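You operate a simulated robot arm through the tools that you are given. There is no shell and no other tool. Be economical: measure what you need, move in short steps, check, and stop when the job is done.

You run a simulated robot arm. Do the job below in one go: nothing can be reset, and whatever is moved stays where it is left.

## Task
Set one brass eyelet in the lot 21 swatch.
Fine: hang it in the retain rack after.

It is judged by the outcome, as a careful person would: the job done as asked, and still so three seconds after it is handed in. It fails if anything else is knocked over, pushed out of place, dropped, spilled or broken.

## Robot
A 6-joint arm with a two-finger parallel gripper, fixed in place. Base frame: the origin is at the foot of the arm, x ahead of it, y to its left, z up; the work surface is at about z = 0.868. Readings come in m, degrees, newtons and seconds.
With the tool pointing down near the work surface it reaches from about 0.24 to 0.64 m from the base axis. Its first joint turns from -66.0 to 66.0 degrees. Payload 2.7 kg.
Tool frame: the origin (TCP) lies between the finger pads and is the grasp point; the fingertips stand 0.023 m ahead of it; z points along the fingers, y is the line along which they close. Largest opening 0.094 m; finger width 0.038, thickness 0.01; the body of the gripper, 0.054 by 0.096 m, starts 0.039 m behind the TCP.
Orientation is told as [roll, pitch, yaw] about the base's x, y, z axes, in that order, counted from this pose: with the fingers straight down and closing along the base's y, the tool's x points along the base's -x, its y along +y and its z along -z.

## Interface
- The arm moves only by the tool send_rows. Its argument "commands" is a list of rows, each an object (a shift or turn left out is 0, a gripper value left out holds the last) with "linear": the shift along the tool's x, y, z in mm, a list of three; "dr": the turn, a rotation vector about the tool's x, y, z in degrees, a list of three; "claw": the opening in per cent of the stroke, from 0 (shut) to 100 (fully open). In form: [{"linear": [tx, ty, tz], "dr": [wx, wy, wz], "claw": claw}, ...]. A call has 1 to 12 rows; each row shifts and turns the commanded pose from where the row before left it, along the tool's axes as they then stand. Rows are played at 5 a second. More than 0.05 m and 8.6 degrees between two rows, or a gripper value outside its range, and nothing of the call is played. Where a pose cannot be reached the arm comes as near as it can. A force on the tool above 70 N (or 10 N above the force at the start of the call, whichever is more), or a blocked arm, ends the call early, and 0.2 s more pass. The fingers move at their own pace (about 0.045 m/s each) and stop on an object; they squeeze with about 20 N. The grip force told is the motor's: it shows also when the fingers shut on nothing. Time passes only in rows, and 0.2 s behind the last, so rows that do not move let the fingers close. The reply holds the time, the measured pose of the TCP, the force on the tool along the base axes, the opening and the grip force, in the units named above and with some noise.
- Cameras (640 x 400 px; columns grow to the right, rows downward): "scene" is fixed at [0.0733, -0.4285, 1.4101]; the picture's right is [0.81, -0.59, 0.00], its down [-0.30, -0.42, -0.86] and it looks along [0.51, 0.69, -0.52] (base axes); focal length 307 px, centre (320, 200). "wrist" rides on the gripper at [-0.039, 0, -0.044] in the tool frame; the picture's right is [0.00, -1.00, 0.00], its down [0.97, 0.00, -0.24] and it looks along [0.24, 0.00, 0.97] (tool axes); focal length 218 px, centre (320, 200).
- get_image(camera): a new picture of that camera. It takes no simulated time.
- pixel_to_xyz(camera, pixels): for up to 12 pixels [column, row] of the newest picture of that camera ("zoom" is the newest enlarged one), the place [x, y, z] in the base frame of the surface seen there, good to about 0.002 m. It takes no simulated time.
- close_up(camera, box): a new picture of the part [left, top, right, bottom] of that camera's present view, enlarged. It takes no simulated time.
- sign_off(): hands the job in; it is judged then, once.

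Work in short steps. Measure before you move; look again where a grasp or a placing could have gone wrong, and mend it. You have 80 turns and 34 pictures in all, those below and enlarged ones among them. Open the gripper and draw the arm clear of the work before you hand the job in, unless the task says otherwise; then end with one line.

The tools are called after ">>>" as a command line: name --argument value ..., lists and objects as JSON in quotes. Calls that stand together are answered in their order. send_rows: Moves the arm, as the interface text tells. Its arguments: {"type":"object","properties":{"commands":{"type":"array","items":{"type":"object","properties":{"linear":{"type":"array","items":{"type":"number"}},"dr":{"type":"array","items":{"type":"number"}},"claw":{"type":"number"}}}}},"required":["commands"]} The other tools are called the same way: get_image (camera) takes a picture; pixel_to_xyz (camera, pixels) gives the place of the surface under pixels of a picture; close_up (camera, box) takes an enlarged picture of a part of a camera's view; sign_off () hands the job in.

At the start:

```text
time: 0.0
eef_pos: [0.3813, 0.0332, 1.2433]
tcp_rot: [0.0, 0.0, 0.1]
wrist_force: [-0.3, -1.3, -0.8]
width: 0.094
finger_force: 0.2
```

scene: 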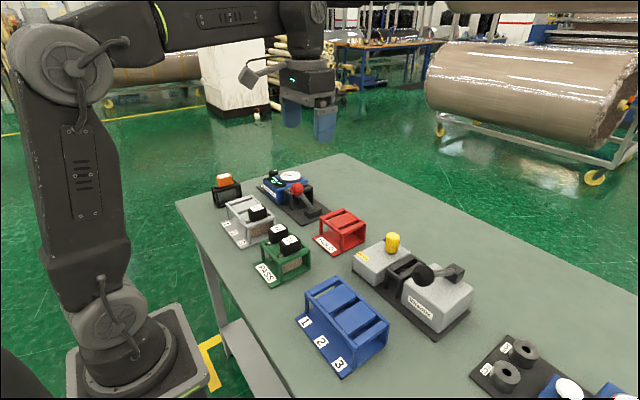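
wrist: 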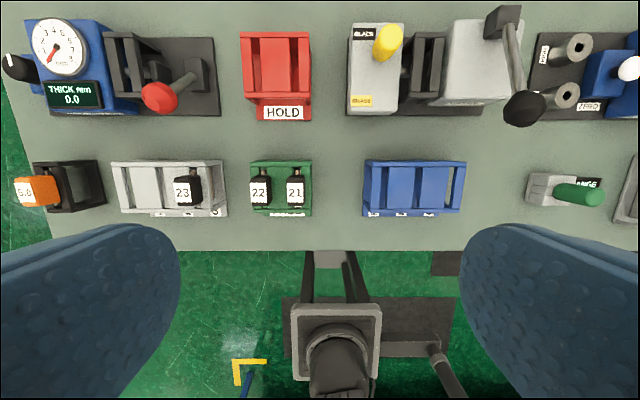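

I see swatches 22 and 21 in the green rack (wrist about (259,190), (295,190)), 23 in the grey rack, and an eyelet press with a yellow selector at (388,42). I take close-ups to read the labels.

>>> close_up --camera "wrist" --box '[330, 0, 640, 220]'

>>> close_up --camera "wrist" --box '[0, 0, 330, 230]'

>>> close_up --camera "scene" --box '[200, 160, 360, 300]'

>>> close_up --camera "scene" --box '[330, 210, 500, 350]'

```text
1.82 times, centred on (485, 110) of wrist
```

zoom: 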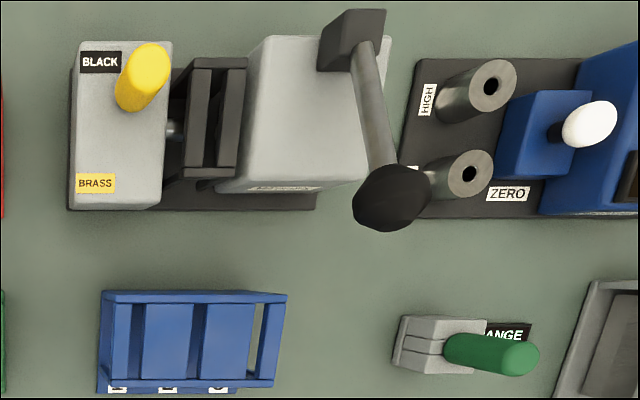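

```text
1.74 times, centred on (165, 115) of wrist
```

zoom: 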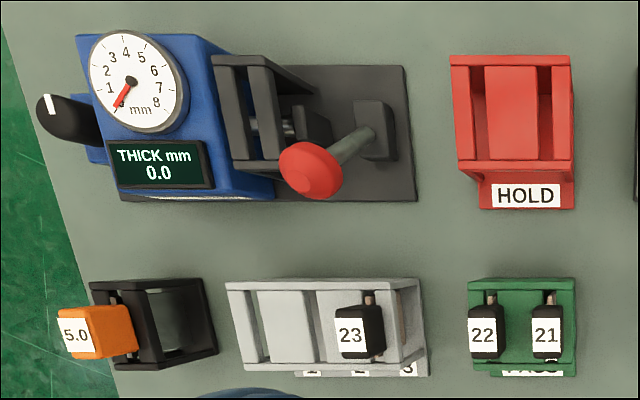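

```text
2.86 times, centred on (280, 230) of scene
```

zoom: 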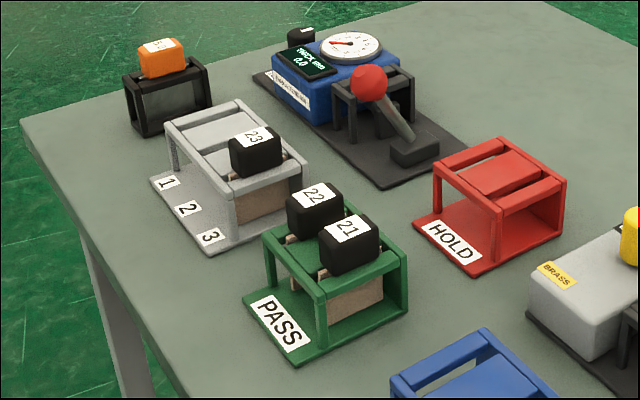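

```text
2.86 times, centred on (415, 280) of scene
```

zoom: 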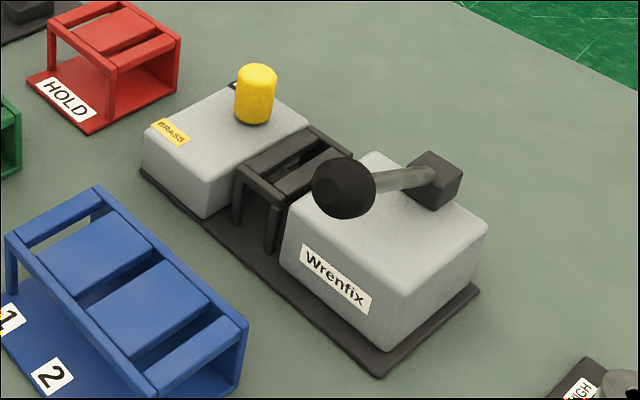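

Several things need locating. I measure key points in the present views, starting with the scene camera.

>>> get_image --camera "wrist"

>>> pixel_to_xyz --camera "wrist" --pixels '[[388, 38], [362, 102], [364, 33], [295, 188], [259, 188], [295, 175], [523, 108], [505, 25], [428, 60], [398, 212], [280, 214], [372, 80]]'

>>> pixel_to_xyz --camera "scene" --pixels '[[393, 242], [393, 236], [424, 275], [455, 272], [290, 240], [291, 250], [277, 228], [405, 268], [335, 335], [340, 300], [310, 320], [298, 262]]'

```text
27 pictures are left
```

wrist: 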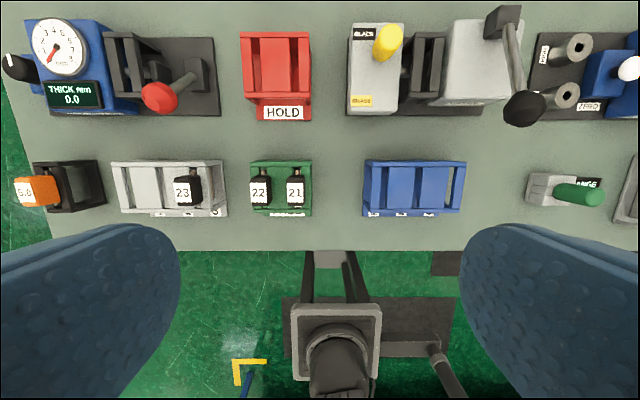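

```text
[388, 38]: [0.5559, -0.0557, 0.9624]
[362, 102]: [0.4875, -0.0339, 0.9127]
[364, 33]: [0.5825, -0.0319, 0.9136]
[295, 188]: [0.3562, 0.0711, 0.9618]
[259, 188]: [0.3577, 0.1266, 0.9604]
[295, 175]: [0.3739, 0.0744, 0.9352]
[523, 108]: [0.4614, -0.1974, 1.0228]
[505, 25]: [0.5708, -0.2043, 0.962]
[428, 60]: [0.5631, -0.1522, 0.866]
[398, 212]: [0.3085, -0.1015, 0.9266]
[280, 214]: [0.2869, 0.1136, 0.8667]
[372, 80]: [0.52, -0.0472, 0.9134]
```

```text
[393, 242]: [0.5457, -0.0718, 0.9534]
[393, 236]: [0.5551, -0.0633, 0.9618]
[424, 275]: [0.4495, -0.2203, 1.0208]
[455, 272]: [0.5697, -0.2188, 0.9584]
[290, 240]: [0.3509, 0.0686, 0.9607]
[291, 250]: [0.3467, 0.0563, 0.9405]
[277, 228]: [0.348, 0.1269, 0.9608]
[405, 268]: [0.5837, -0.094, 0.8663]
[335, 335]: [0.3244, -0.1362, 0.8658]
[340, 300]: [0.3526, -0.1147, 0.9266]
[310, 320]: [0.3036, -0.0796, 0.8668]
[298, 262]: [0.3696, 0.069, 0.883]
```

Now I shift the arm right (−y) 300 mm at height to see the rest of the bench.

>>> send_rows --commands '[{"linear": [0, -45, 0]}, {"linear": [0, -45, 0]}, {"linear": [0, -45, 0]}, {"linear": [0, -45, 0]}, {"linear": [0, -45, 0]}, {"linear": [0, -45, 0]}, {"linear": [0, -30, 0]}, {}]'

>>> get_image --camera "wrist"

>>> get_image --camera "scene"

```text
time: 1.8
eef_pos: [0.3804, -0.2666, 1.2425]
tcp_rot: [0.1, 0.0, 0.0]
wrist_force: [-0.1, 0.2, 0.4]
width: 0.094
finger_force: 0.1
```

```text
26 pictures are left
```

wrist: 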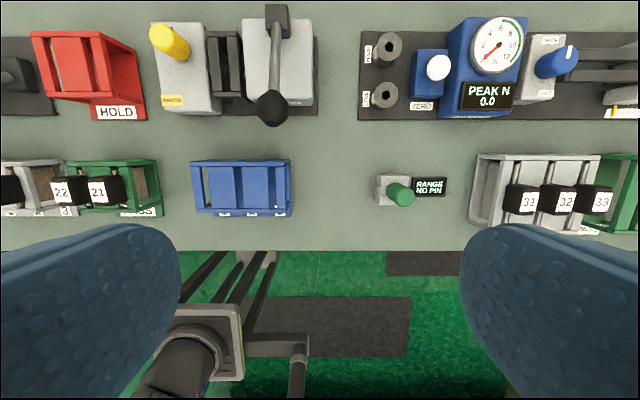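

```text
25 pictures are left
```

scene: 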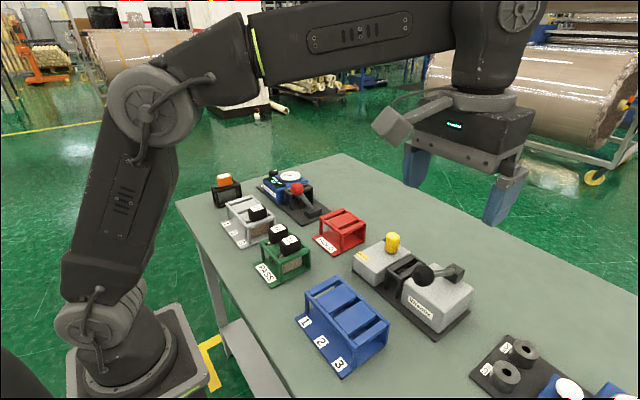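

More racks appear at (540,190) and (625,190). I move further right and tilt nothing, just look.

>>> send_rows --commands '[{"linear": [0, -45, 0]}, {"linear": [0, -45, 0]}, {"linear": [0, -45, 0]}, {"linear": [0, -45, 0]}, {}]'

>>> get_image --camera "wrist"

>>> close_up --camera "wrist" --box '[240, 100, 640, 250]'

```text
time: 3.0
eef_pos: [0.3597, -0.4062, 1.2252]
tcp_rot: [-0.1, 0.0, 0.0]
wrist_force: [0.2, -0.1, 0.0]
width: 0.0941
finger_force: 0.0
out of reach, approached as far as the arm can: row 3, 4
```

```text
24 pictures are left
```

wrist: 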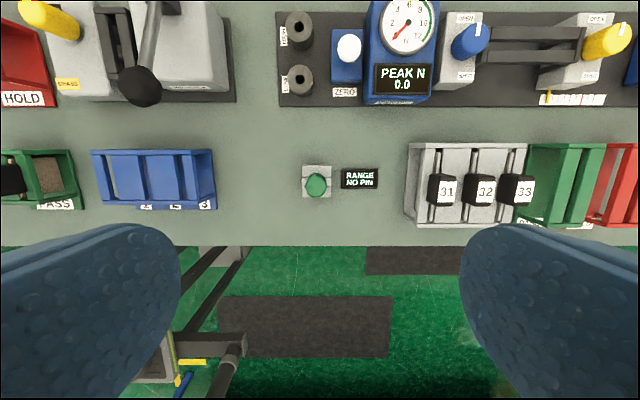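

```text
1.60 times, centred on (440, 175) of wrist
```

zoom: 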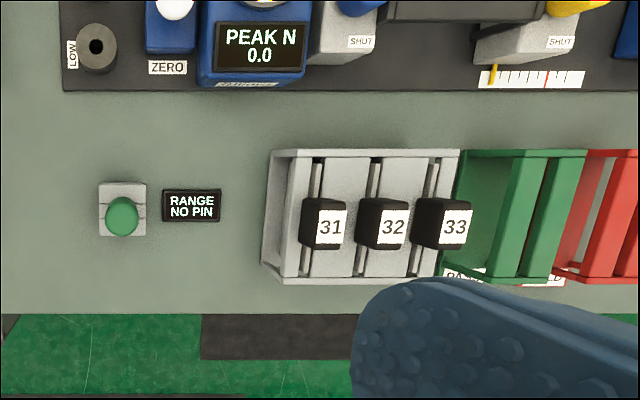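

The blue 1-2-3 rack is the likely retain rack (the others are PASS, HOLD and input); I'll check its label. Next I move over the press at z≈1.16 for a close view.

>>> send_rows --commands '[{"linear": [0, 45, 10]}, {"linear": [-20, 40, 10]}, {"linear": [-25, 40, 10]}, {"linear": [-25, 40, 10]}, {"linear": [-25, 40, 10]}, {"linear": [-25, 40, 10]}, {"linear": [-20, 30, 5]}, {}]'

>>> get_image --camera "wrist"

```text
time: 4.8
eef_pos: [0.5016, -0.1308, 1.1616]
tcp_rot: [0.0, 0.1, -0.1]
wrist_force: [0.5, -0.2, 0.2]
width: 0.0938
finger_force: 0.2
```

```text
22 pictures are left
```

wrist: 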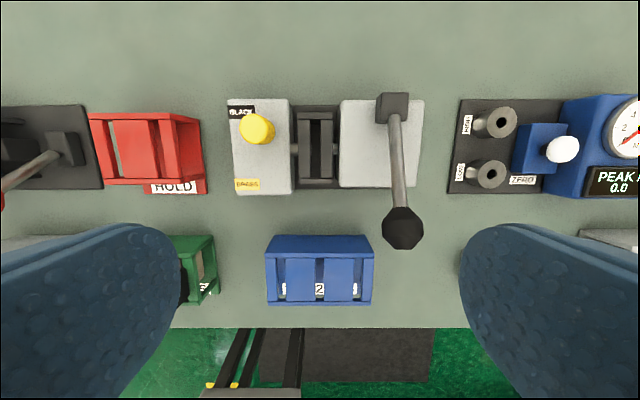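

The press is at (318,145), selector cap at (257,128) nearer BLACK. I take enlarged views and measure the frame.

>>> close_up --camera "wrist" --box '[220, 85, 440, 255]'

>>> pixel_to_xyz --camera "zoom" --pixels '[[235, 70], [235, 280], [258, 180], [282, 180], [310, 180], [280, 85], [280, 272], [90, 115], [90, 150], [525, 430], [505, 60], [110, 220]]'

>>> close_up --camera "wrist" --box '[240, 220, 400, 320]'

>>> pixel_to_xyz --camera "zoom" --pixels '[[200, 80], [400, 80], [300, 160], [200, 330], [440, 340], [280, 230], [380, 230], [150, 230], [320, 80], [120, 150], [510, 150], [320, 345]]'

```text
2.35 times, centred on (330, 170) of wrist
```

zoom: 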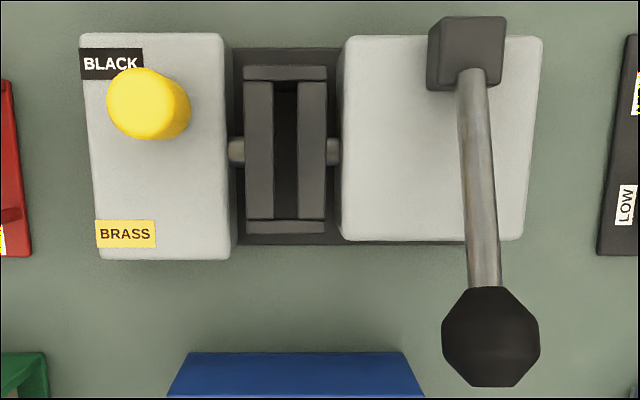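

```text
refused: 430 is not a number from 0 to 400
```

```text
4.00 times, centred on (320, 270) of wrist
```

zoom: 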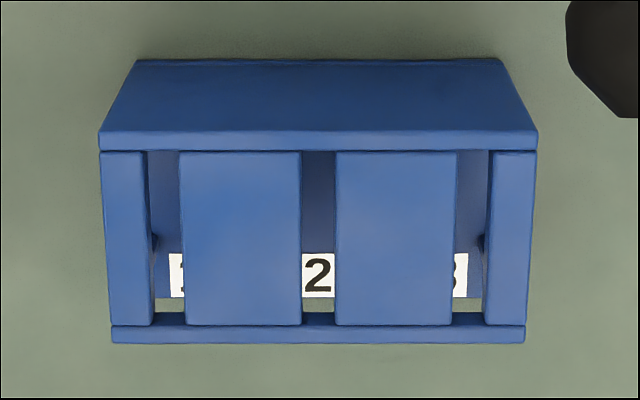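

```text
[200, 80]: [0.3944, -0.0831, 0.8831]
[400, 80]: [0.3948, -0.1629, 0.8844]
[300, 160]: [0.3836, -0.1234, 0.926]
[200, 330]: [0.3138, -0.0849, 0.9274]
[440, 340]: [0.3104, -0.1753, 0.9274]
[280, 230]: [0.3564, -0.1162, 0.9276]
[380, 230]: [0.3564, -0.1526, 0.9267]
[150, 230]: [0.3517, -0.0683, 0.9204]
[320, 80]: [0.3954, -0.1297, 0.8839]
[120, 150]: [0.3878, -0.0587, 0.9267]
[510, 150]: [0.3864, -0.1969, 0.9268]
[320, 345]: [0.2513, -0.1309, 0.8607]
```

I redo the press close-up (first zoom was replaced) and measure with valid pixels.

>>> close_up --camera "wrist" --box '[220, 85, 440, 255]'

>>> pixel_to_xyz --camera "zoom" --pixels '[[285, 72], [285, 226], [258, 150], [285, 150], [312, 150], [285, 90], [150, 80], [150, 120], [490, 335], [468, 50], [482, 200], [120, 180]]'

```text
2.35 times, centred on (330, 170) of wrist
```

zoom: 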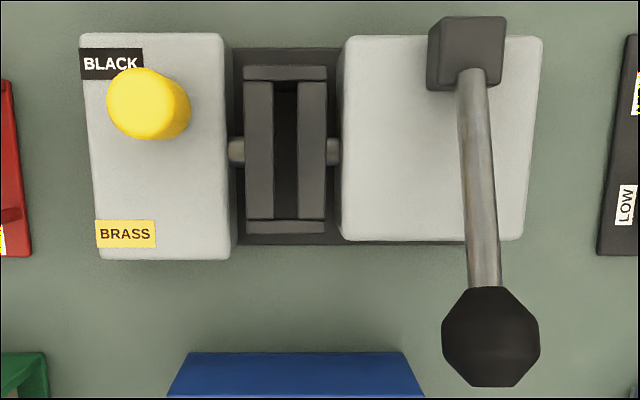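

```text
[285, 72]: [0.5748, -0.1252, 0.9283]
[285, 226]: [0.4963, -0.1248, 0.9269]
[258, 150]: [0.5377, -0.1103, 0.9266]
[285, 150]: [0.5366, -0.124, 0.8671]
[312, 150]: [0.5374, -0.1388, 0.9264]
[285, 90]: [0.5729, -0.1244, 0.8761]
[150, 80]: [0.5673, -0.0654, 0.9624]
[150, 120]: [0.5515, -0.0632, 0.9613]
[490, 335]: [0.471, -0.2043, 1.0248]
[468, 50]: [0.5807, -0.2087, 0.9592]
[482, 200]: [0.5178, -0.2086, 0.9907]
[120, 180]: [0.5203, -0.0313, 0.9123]
```

Selector knob sits at about (0.556,−0.0625), top z 0.962, housing top 0.912. I'll grip it and slide it toward BRASS (−x); first hover above it.

>>> send_rows --commands '[{"linear": [-27, 34, 0], "claw": 62}, {"linear": [-27.5, 34.3, 30]}, {"linear": [0, 0, 45]}, {"linear": [0, 0, 45]}, {"linear": [0, 0, 25]}, {}]'

>>> get_image --camera "wrist"

>>> close_up --camera "scene" --box '[330, 180, 490, 280]'

```text
refused: row 2 steps farther than a row can; nothing moved
```

```text
18 pictures are left
```

wrist: 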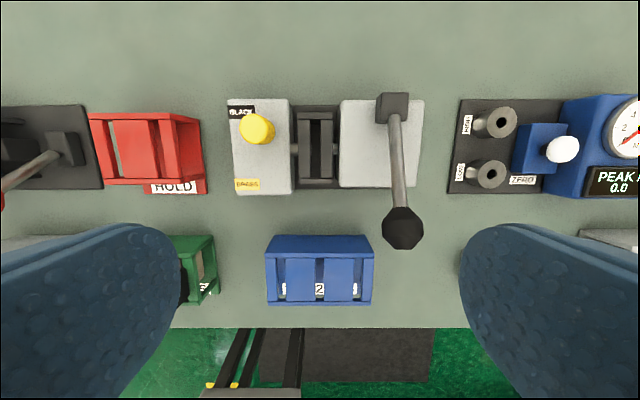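

```text
4.00 times, centred on (410, 230) of scene
```

zoom: 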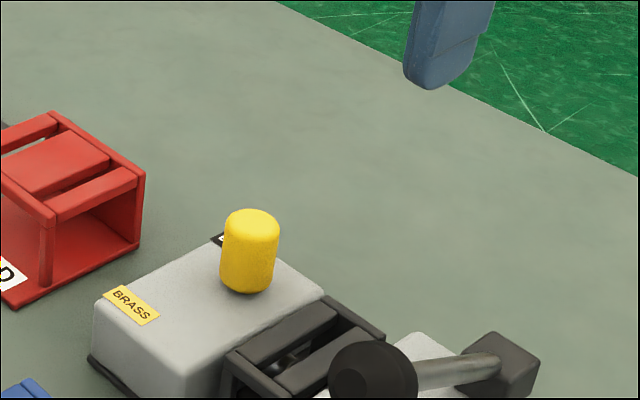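

The step was too large; nothing moved. The knob is a vertical post; I resend with smaller steps, and will picture only after.

>>> send_rows --commands '[{"linear": [-27, 34, 0], "claw": 62}, {"linear": [-27.5, 34.3, 0]}, {"linear": [0, 0, 45]}, {"linear": [0, 0, 45]}, {"linear": [0, 0, 45]}, {}]'

>>> get_image --camera "wrist"

```text
time: 6.2
eef_pos: [0.5567, -0.0653, 1.0262]
tcp_rot: [0.0, 0.0, 0.0]
wrist_force: [-0.5, 0.4, 0.7]
width: 0.0584
finger_force: 0.1
```

```text
16 pictures are left
```

wrist: 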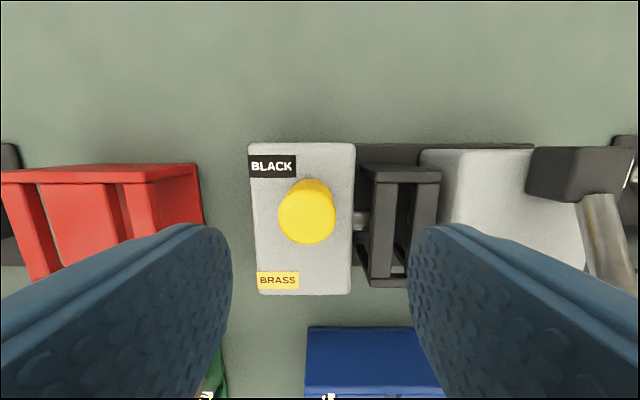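

Knob top centre at (307,215), a little left of centre. I measure it before descending.

>>> pixel_to_xyz --camera "wrist" --pixels '[[307, 215], [284, 215], [330, 215], [307, 238], [315, 185], [300, 151]]'

```text
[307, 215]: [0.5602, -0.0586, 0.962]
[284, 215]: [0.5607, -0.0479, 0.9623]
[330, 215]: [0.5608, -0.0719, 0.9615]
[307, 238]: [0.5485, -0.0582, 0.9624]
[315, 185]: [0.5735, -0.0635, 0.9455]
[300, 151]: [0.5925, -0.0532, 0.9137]
```

Knob centre (0.560,−0.059), dia ≈25 mm. Descend to z≈0.946 and close.

>>> send_rows --commands '[{"linear": [-3.5, 6, 0]}, {"linear": [0, 0, 40]}, {"linear": [0, 0, 40]}, {"claw": 5}, {"claw": 5}, {"claw": 5}, {"claw": 5}]'

```text
time: 7.8
eef_pos: [0.557, -0.0584, 0.9463]
tcp_rot: [-0.1, 0.0, -0.1]
wrist_force: [0.5, -15.7, -5.5]
width: 0.0318
finger_force: 45.4
```

Gripped (width 0.032) with −15.7 N side load, so I nudge 1.5 mm to −y to centre, then start sliding toward BRASS.

>>> send_rows --commands '[{"linear": [0, -1.5, 0]}, {}]'

```text
time: 8.4
eef_pos: [0.5572, -0.0602, 0.9469]
tcp_rot: [0.0, 0.0, -0.1]
wrist_force: [-0.2, -12.8, -4.2]
width: 0.0316
finger_force: 44.5
```

Load eased only slightly; now slide 10 mm in −x and read the force.

>>> send_rows --commands '[{"linear": [5, -2, 0]}, {"linear": [5, -1, 0]}, {}]'

>>> get_image --camera "wrist"

```text
time: 9.2
eef_pos: [0.5468, -0.0589, 0.9465]
tcp_rot: [0.2, 0.0, 0.1]
wrist_force: [2.3, 12.4, 1.3]
width: 0.0319
finger_force: 45.3
```

```text
15 pictures are left
```

wrist: 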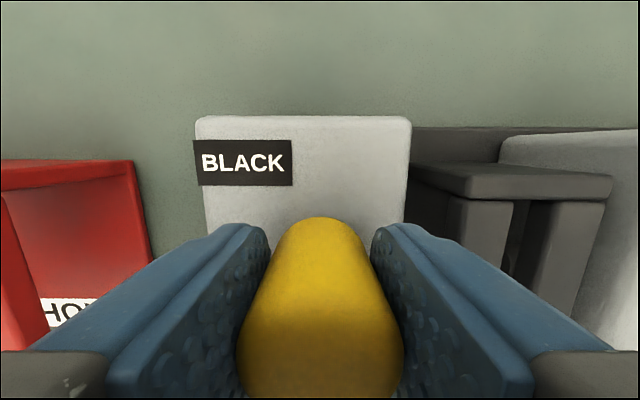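

The knob slides easily (2 N). I continue toward BRASS until a stop.

>>> send_rows --commands '[{"linear": [6, 1.5, 0]}, {"linear": [6, 0, 0]}, {"linear": [6, 0, 0]}, {"linear": [6, 0, 0]}, {"linear": [5, 0, 0]}, {}]'

```text
time: 10.6
eef_pos: [0.5208, -0.0592, 0.9462]
tcp_rot: [0.0, -0.1, 0.0]
wrist_force: [1.5, 18.2, -1.0]
width: 0.0317
finger_force: 44.6
```

Reached x 0.521, low force along x; a few more mm.

>>> send_rows --commands '[{"linear": [4, -1, 0]}, {"linear": [4, 0, 0]}, {"linear": [3, 0, 0]}, {}]'

```text
time: 11.6
eef_pos: [0.5109, -0.0595, 0.9473]
tcp_rot: [0.0, -0.6, 0.0]
wrist_force: [40.6, 20.3, -9.9]
width: 0.0318
finger_force: 44.9
```

The 40 N at x≈0.511 is the end stop. I ease back, open, rise, and look.

>>> send_rows --commands '[{"linear": [-2, 0, 0]}, {"claw": 55}, {"claw": 55}, {"claw": 55}, {"linear": [0, 0, -45]}, {"linear": [0, 0, -45]}, {"linear": [0, 0, -30]}, {}]'

>>> get_image --camera "wrist"

```text
time: 13.4
eef_pos: [0.5115, -0.0597, 1.0665]
tcp_rot: [0.0, -0.1, 0.0]
wrist_force: [0.0, -0.1, 0.6]
width: 0.0518
finger_force: 0.0
```

```text
14 pictures are left
```

wrist: 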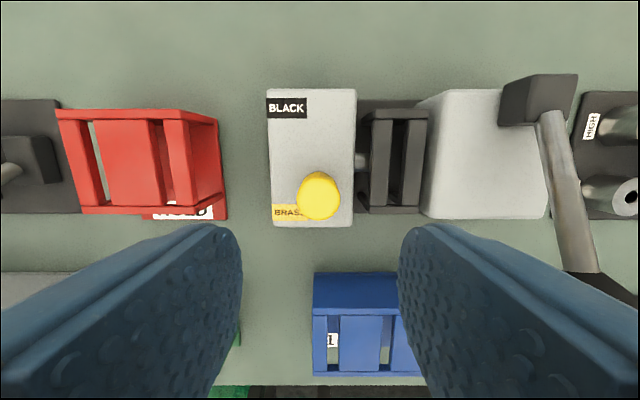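

Selector now at BRASS (318,195). Next move above swatch 21 in the green rack and measure it.

>>> send_rows --commands '[{"linear": [30, 26, -5]}, {"linear": [30, 26, -5]}, {"linear": [30, 26, 0]}, {"linear": [30, 26, 0]}, {"linear": [39, 26, 0]}, {}]'

>>> get_image --camera "wrist"

```text
time: 14.8
eef_pos: [0.3511, 0.0701, 1.0745]
tcp_rot: [0.0, -0.1, 0.0]
wrist_force: [0.2, -0.1, 0.4]
width: 0.0514
finger_force: 0.1
```

```text
13 pictures are left
```

wrist: 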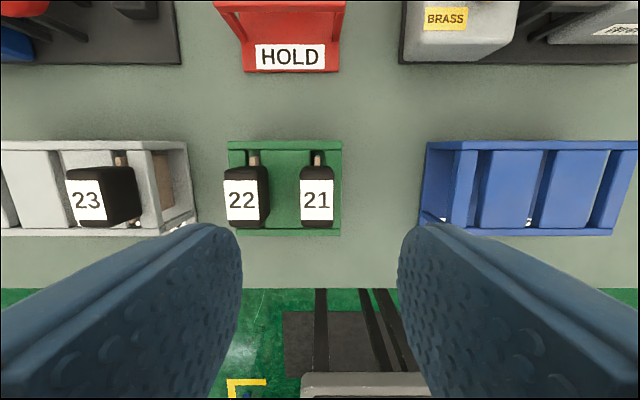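

Swatch 21's head is at (317,200). I measure its extents and its neighbour 22.

>>> pixel_to_xyz --camera "wrist" --pixels '[[317, 200], [303, 200], [331, 200], [317, 184], [317, 218], [317, 224], [317, 172], [317, 159], [267, 195], [285, 147], [285, 233], [225, 190]]'

>>> close_up --camera "wrist" --box '[215, 130, 355, 240]'

```text
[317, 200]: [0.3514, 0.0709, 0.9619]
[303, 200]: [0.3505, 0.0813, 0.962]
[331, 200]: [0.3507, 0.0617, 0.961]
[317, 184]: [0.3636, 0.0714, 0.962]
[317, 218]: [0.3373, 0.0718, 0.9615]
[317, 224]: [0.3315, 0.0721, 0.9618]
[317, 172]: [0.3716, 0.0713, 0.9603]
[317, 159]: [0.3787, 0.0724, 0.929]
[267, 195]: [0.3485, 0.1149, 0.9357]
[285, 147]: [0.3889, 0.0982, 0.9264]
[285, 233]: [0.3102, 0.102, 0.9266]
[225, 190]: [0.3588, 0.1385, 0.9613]
```

```text
3.64 times, centred on (285, 185) of wrist
```

zoom: 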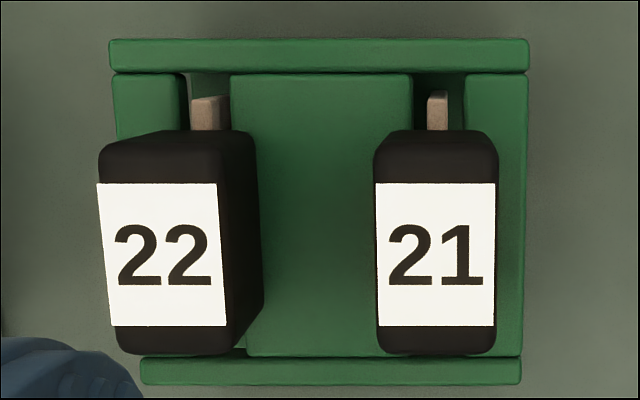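

Head: centre (0.3515, 0.0712), 24 mm wide, top 0.962, resting on panels at 0.927; neighbour's side at y 0.115. I set a 40 mm opening, descend to z 0.956 and close.

>>> send_rows --commands '[{"linear": [0, 1, 0], "claw": 42}, {"claw": 42}, {"linear": [0, 0, 40]}, {"linear": [0, 0, 40]}, {"linear": [0, 0, 38.5]}, {"claw": 3}, {"claw": 3}, {"claw": 3}, {"claw": 3}]'

```text
time: 16.8
eef_pos: [0.3542, 0.0681, 0.9582]
tcp_rot: [-0.1, 0.0, 0.1]
wrist_force: [-0.4, -0.1, 1.0]
width: 0.0251
finger_force: 20.3
```

Gripped at 25 mm. Lift straight up 100 mm and look.

>>> send_rows --commands '[{"linear": [0, 0, -20]}, {"linear": [0, 0, -30]}, {"linear": [0, 0, -30]}, {"linear": [0, 0, -30]}, {}]'

>>> get_image --camera "scene"

```text
time: 18.0
eef_pos: [0.3528, 0.0702, 1.0667]
tcp_rot: [0.0, -0.1, -0.1]
wrist_force: [0.5, -0.5, -0.6]
width: 0.0254
finger_force: 19.8
```

```text
11 pictures are left
```

scene: 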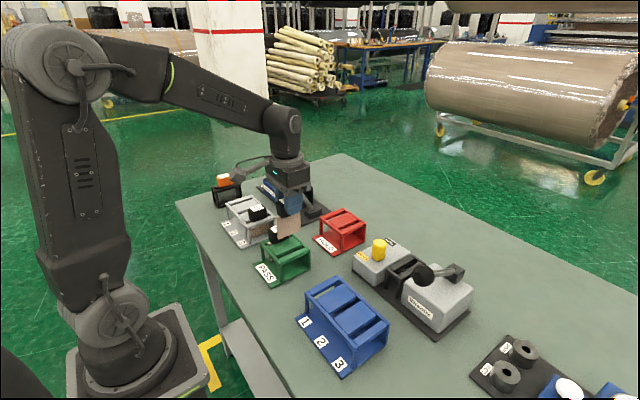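

Swatch 21 is held with its cloth below. I carry it over to the press slot centre (0.5355, −0.125) at z 1.066.

>>> send_rows --commands '[{"linear": [-30.7, -32.6, 0]}, {"linear": [-30.7, -32.6, 0]}, {"linear": [-30.7, -32.6, 0]}, {"linear": [-30.7, -32.6, 0]}, {"linear": [-30.7, -32.6, 0]}, {"linear": [-30.7, -32.6, 0]}, {}, {}]'

>>> get_image --camera "wrist"

>>> close_up --camera "scene" --box '[330, 150, 490, 280]'

```text
time: 19.8
eef_pos: [0.5373, -0.1262, 1.0656]
tcp_rot: [0.0, 0.0, 0.0]
wrist_force: [0.2, 0.7, -1.0]
width: 0.0253
finger_force: 19.7
```

```text
10 pictures are left
```

wrist: 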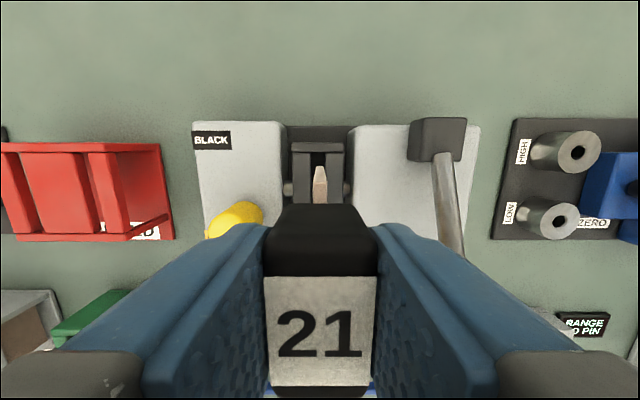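

```text
3.08 times, centred on (410, 215) of scene
```

zoom: 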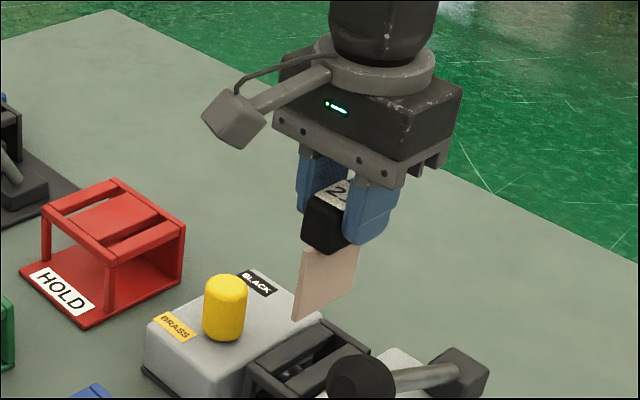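

The card (col 320) sits over the slot (panels 293–344, centre ≈318.5). I shift +1 mm y and descend slowly.

>>> send_rows --commands '[{"linear": [0, 1, 0]}, {"linear": [0, 0, 20]}, {"linear": [0, 0, 20]}, {"linear": [0, 0, 15]}, {"linear": [0, 0, 15]}, {"linear": [0, 0, 15]}, {}]'

```text
time: 21.4
eef_pos: [0.5347, -0.1256, 0.9821]
tcp_rot: [0.0, 0.1, -0.1]
wrist_force: [0.5, -0.6, -0.9]
width: 0.0255
finger_force: 20.8
```

No contact at z 0.982; the card is in the slot. Continue down to about 0.957 in small steps.

>>> send_rows --commands '[{"linear": [0, 0, 10]}, {"linear": [0, 0, 8]}, {"linear": [0, 0, 5]}, {"linear": [0, 0, 1.5]}, {}]'

>>> close_up --camera "scene" --box '[330, 180, 490, 310]'

```text
time: 22.6
eef_pos: [0.5349, -0.1252, 0.9593]
tcp_rot: [0.1, 0.0, 0.0]
wrist_force: [-0.2, 0.1, -1.0]
width: 0.0254
finger_force: 19.5
```

```text
3.08 times, centred on (410, 245) of scene
```

zoom: 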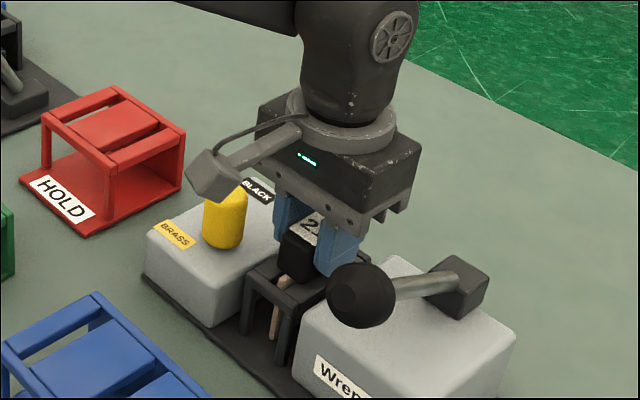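

Inserted; still no contact. I lower 2 mm more, check force, then release.

>>> send_rows --commands '[{"linear": [0, 0, 1.5]}, {}]'

```text
time: 23.2
eef_pos: [0.5364, -0.1255, 0.958]
tcp_rot: [-0.1, -0.1, 0.0]
wrist_force: [-2.4, -1.9, 7.8]
width: 0.0253
finger_force: 19.8
```

Contact of 8 N upward: head is seated. Open to 42 % and rise.

>>> send_rows --commands '[{"claw": 42}, {"claw": 42}, {"linear": [0, 0, -30]}, {"linear": [0, 0, -40]}, {"linear": [0, 0, -40]}, {"linear": [0, 0, -40]}, {}]'

>>> get_image --camera "wrist"

```text
time: 24.8
eef_pos: [0.5372, -0.1249, 1.1063]
tcp_rot: [0.1, -0.1, 0.0]
wrist_force: [0.3, -0.9, 0.1]
width: 0.0397
finger_force: 0.0
```

```text
7 pictures are left
```

wrist: 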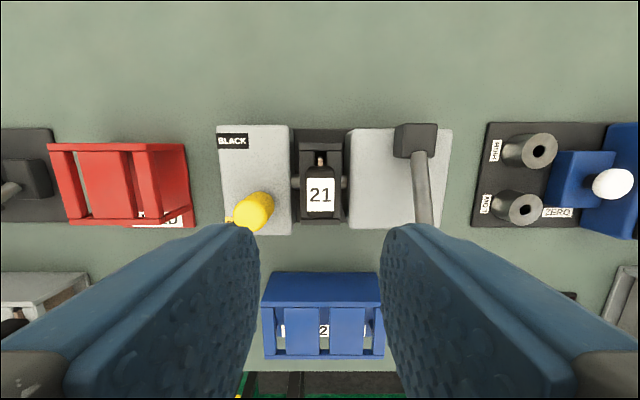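

Swatch 21 is seated in the press (320,195). Lever knob centre is at about (0.4645, −0.2105, 1.0085); I close the fingers and move above it, then touch down.

>>> send_rows --commands '[{"linear": [25, -28.5, 0], "claw": 0}, {"linear": [25, -28.5, 0]}, {"linear": [25, -28.5, 0]}, {"claw": 0}, {"linear": [0, 0, 25]}, {"linear": [0, 0, 20]}, {}]'

>>> get_image --camera "scene"

```text
time: 26.4
eef_pos: [0.461, -0.2103, 1.0616]
tcp_rot: [0.1, 0.0, 0.0]
wrist_force: [0.2, -0.2, -0.2]
width: 0.0
finger_force: 20.0
```

```text
6 pictures are left
```

scene: 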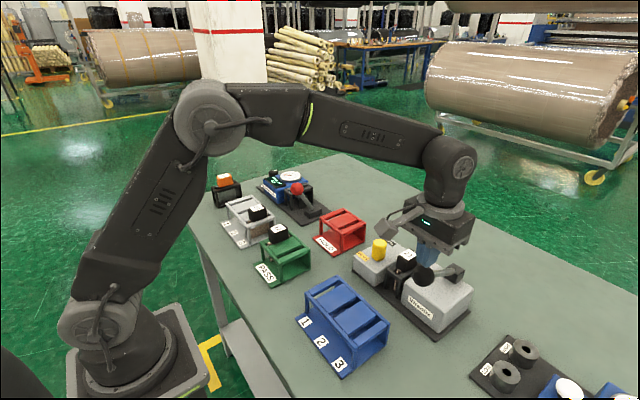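

Closed fingertips sit right above the lever knob (425,272). Press down in small steps watching the force.

>>> send_rows --commands '[{"linear": [0, 0, 8]}, {"linear": [1, 0, 8]}, {"linear": [3, 0, 8]}, {"linear": [3, 0, 8]}, {}]'

```text
time: 27.6
eef_pos: [0.454, -0.2107, 1.0292]
tcp_rot: [0.0, 0.0, -0.1]
wrist_force: [-1.6, 2.1, 3.5]
width: 0.0
finger_force: 20.2
```

Tip is at 1.006 with ~4 N: lever follows. Continue the stroke.

>>> send_rows --commands '[{"linear": [2, 0, 8]}, {"linear": [2, 0, 8]}, {"linear": [1, 0, 8]}, {"linear": [1, 0, 8]}, {}]'

>>> close_up --camera "scene" --box '[340, 190, 500, 340]'

```text
time: 28.8
eef_pos: [0.4478, -0.2116, 0.9994]
tcp_rot: [-0.1, 0.0, 0.0]
wrist_force: [-4.9, -0.9, 7.7]
width: 0.0
finger_force: 20.4
```

```text
2.67 times, centred on (420, 265) of scene
```

zoom: 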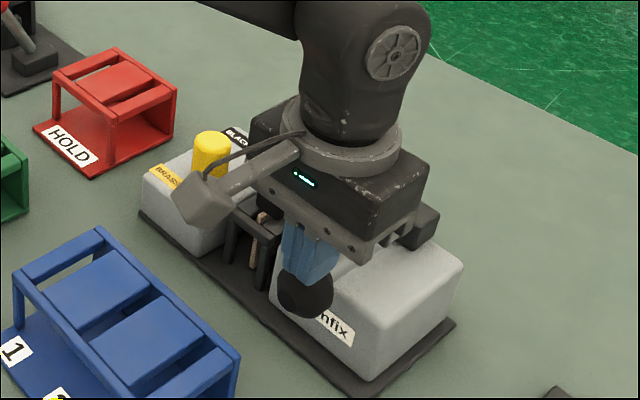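

Knob is being pressed, force rising gently (8 N). Continue down.

>>> send_rows --commands '[{"linear": [0, 0, 6]}, {"linear": [0, 0, 6]}, {"linear": [0, 0, 6]}, {}]'

```text
time: 29.8
eef_pos: [0.4486, -0.2097, 0.9818]
tcp_rot: [-0.1, -0.1, 0.0]
wrist_force: [-11.9, 5.6, 31.1]
width: 0.0002
finger_force: 19.6
```

Force rose to 31 N; a little more to reach the hard stop.

>>> send_rows --commands '[{"linear": [0, 0, 3]}, {"linear": [0, 0, 3]}, {}]'

```text
time: 30.4
eef_pos: [0.4488, -0.2109, 0.9833]
tcp_rot: [-0.4, -0.5, 0.0]
wrist_force: [-5.1, 3.0, 11.2]
width: 0.0
finger_force: 19.9
stopped in row 3: the force on the tool passed its limit (the readings are from after the stop); the commanded pose is now the measured one
```

Hard stop reached. I rise slowly and check whether the lever returns.

>>> send_rows --commands '[{"linear": [0, 0, -15]}, {"linear": [0, 0, -15]}, {"linear": [0, 0, -20]}, {"linear": [0, 0, -30]}, {"linear": [0, 0, -30]}, {"linear": [0, 0, -10]}, {}]'

>>> close_up --camera "scene" --box '[340, 190, 500, 340]'

```text
time: 32.0
eef_pos: [0.4467, -0.2105, 1.1018]
tcp_rot: [-0.1, -0.4, 0.0]
wrist_force: [0.3, 0.4, 0.4]
width: 0.0001
finger_force: 19.4
```

```text
2.67 times, centred on (420, 265) of scene
```

zoom: 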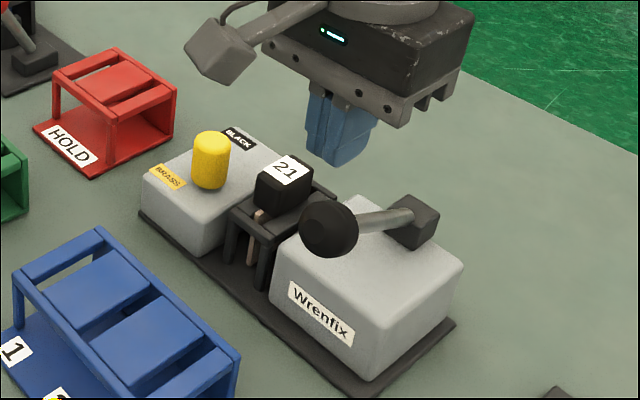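

Lever sprang back, swatch 21 still seated. I open, return above it, and level the tool.

>>> send_rows --commands '[{"linear": [0, 0, -10], "dr": [0, 0.4, 0], "claw": 42}, {"linear": [-29.5, 28.5, 0]}, {"linear": [-29.5, 28.5, 0]}, {"linear": [-29.5, 28.5, 0]}, {}, {}]'

>>> get_image --camera "wrist"

>>> pixel_to_xyz --camera "wrist" --pixels '[[320, 195], [310, 190], [330, 190], [320, 181], [320, 208]]'

```text
time: 33.4
eef_pos: [0.5353, -0.1257, 1.1117]
tcp_rot: [-0.3, -0.2, -0.1]
wrist_force: [0.3, -0.3, 0.0]
width: 0.0395
finger_force: 0.0
```

```text
3 pictures are left
```

wrist: 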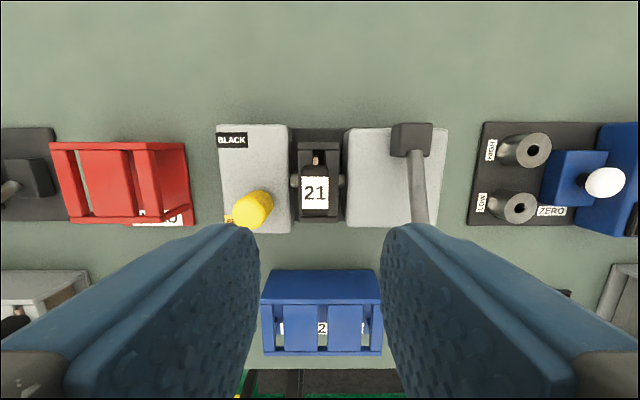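

```text
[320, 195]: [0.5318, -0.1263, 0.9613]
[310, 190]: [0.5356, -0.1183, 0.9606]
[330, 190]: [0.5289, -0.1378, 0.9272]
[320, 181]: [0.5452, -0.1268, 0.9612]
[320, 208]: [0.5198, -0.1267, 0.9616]
```

The head now spans cols 301–328, i.e. centre y ≈ −0.122 (shifted ~4 mm within the slot). I centre on that, level, descend to z≈0.957 and close.

>>> send_rows --commands '[{"linear": [0, 3.7, 0], "dr": [-0.3, 0.2, 0]}, {"linear": [0, 0, 45]}, {"linear": [0, 0, 45]}, {"linear": [0, 0, 40]}, {"linear": [0, 0, 24]}, {"claw": 3}, {"claw": 3}, {"claw": 3}, {"claw": 3}]'

```text
time: 35.4
eef_pos: [0.536, -0.1211, 0.955]
tcp_rot: [0.0, 0.1, 0.0]
wrist_force: [-0.4, -1.3, 0.1]
width: 0.0253
finger_force: 20.2
```

Gripped at 25 mm with little side force. Lift straight up gently.

>>> send_rows --commands '[{"linear": [0, 0, -5]}, {"linear": [0, 0, -10]}, {"linear": [0, 0, -25]}, {"linear": [0, 0, -35]}, {"linear": [0, 0, -35]}, {}]'

>>> close_up --camera "scene" --box '[340, 180, 480, 290]'

```text
time: 36.8
eef_pos: [0.5351, -0.123, 1.0685]
tcp_rot: [0.1, 0.1, -0.1]
wrist_force: [0.6, 0.0, -0.6]
width: 0.0252
finger_force: 20.0
```

```text
3.64 times, centred on (410, 235) of scene
```

zoom: 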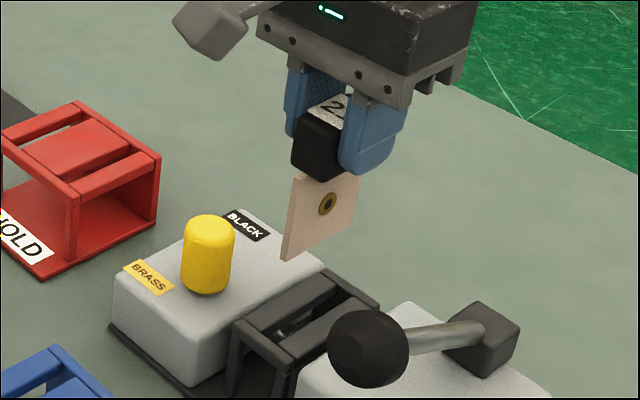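

A brass eyelet is visible in the cloth. By elimination the blue rack (others: PASS, HOLD, input racks) is the retain rack; I carry the swatch over slot 2 at (0.351, −0.1293).

>>> send_rows --commands '[{"linear": [37, -1.5, 0]}, {"linear": [37, -1.5, 0]}, {"linear": [37, -1.5, 0]}, {"linear": [37, -1.5, 0]}, {"linear": [36.5, -1.3, 0]}, {}, {}]'

>>> get_image --camera "wrist"

```text
time: 38.4
eef_pos: [0.3522, -0.129, 1.0673]
tcp_rot: [0.1, 0.0, 0.0]
wrist_force: [-0.4, 0.6, -1.0]
width: 0.0254
finger_force: 19.8
```

```text
1 pictures are left
```

wrist: 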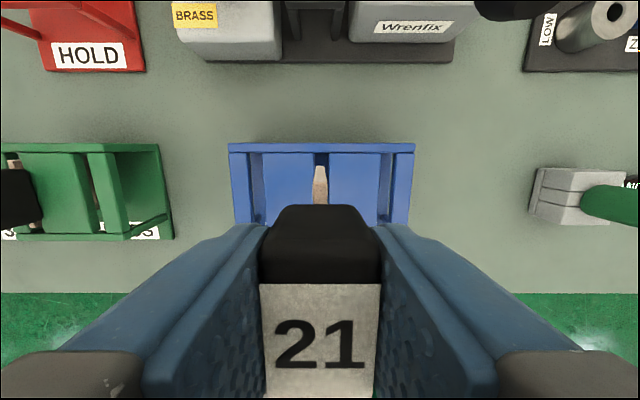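

Slot 2 centre (col ≈321) lines up with the card (col 320). Descend in steps as before.

>>> send_rows --commands '[{"linear": [0, -0.5, 20]}, {"linear": [0, 0, 20]}, {"linear": [0, 0, 15]}, {"linear": [0, 0, 15]}, {"linear": [0, 0, 15]}, {"linear": [0, 0, 10]}, {"linear": [0, 0, 8]}, {}]'

```text
time: 40.2
eef_pos: [0.3508, -0.1296, 0.9632]
tcp_rot: [0.1, 0.1, 0.0]
wrist_force: [-0.7, -0.4, -0.4]
width: 0.0256
finger_force: 19.7
```

Freely inserted to z≈0.964. Lower to seat.

>>> send_rows --commands '[{"linear": [0, 0, 4]}, {"linear": [0, 0, 2]}, {"linear": [0, 0, 1.5]}, {}]'

```text
time: 41.2
eef_pos: [0.3513, -0.1289, 0.9564]
tcp_rot: [0.2, 0.2, 0.0]
wrist_force: [0.3, -0.7, -1.9]
width: 0.0255
finger_force: 20.7
```

One more small step for contact.

>>> send_rows --commands '[{"linear": [0, 0, 1.5]}, {}]'

```text
time: 41.8
eef_pos: [0.3498, -0.1285, 0.9546]
tcp_rot: [0.1, 0.1, -0.1]
wrist_force: [0.6, 0.7, 1.2]
width: 0.0254
finger_force: 19.9
```

Barely touching; 1 mm more, then release and withdraw upward.

>>> send_rows --commands '[{"linear": [0, 0, 1]}, {}, {"claw": 42}, {"claw": 42}, {"linear": [0, 0, -30]}, {"linear": [0, 0, -40]}, {"linear": [0, 0, -40]}, {"linear": [0, 0, -40]}, {"linear": [0, 0, -40]}, {}]'

>>> get_image --camera "scene"

```text
time: 44.0
eef_pos: [0.3512, -0.1313, 1.1448]
tcp_rot: [0.2, 0.3, 0.0]
wrist_force: [-1.0, 0.2, 0.1]
width: 0.0395
finger_force: 0.0
```

```text
0 pictures are left
```

scene: 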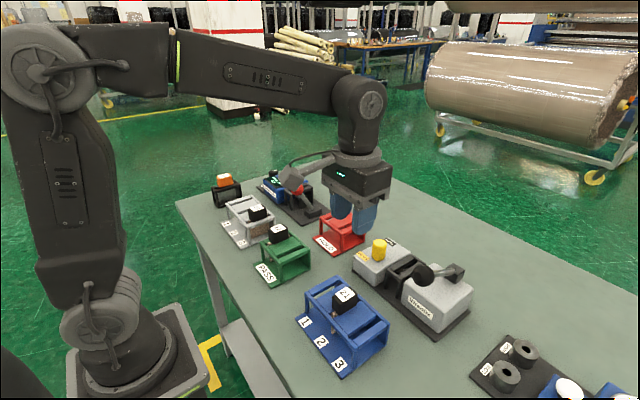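

Swatch 21 hangs in slot 2 of the blue rack (344,298). The gripper is open and clear, and nothing else has been disturbed, so I hand the job in.

>>> sign_off

```text
The job is handed in.
```

I set one brass eyelet in the lot 21 swatch and hung it in slot 2 of the blue rack. None of the labels I could read said "retain", so I took the blue rack to be it by elimination.
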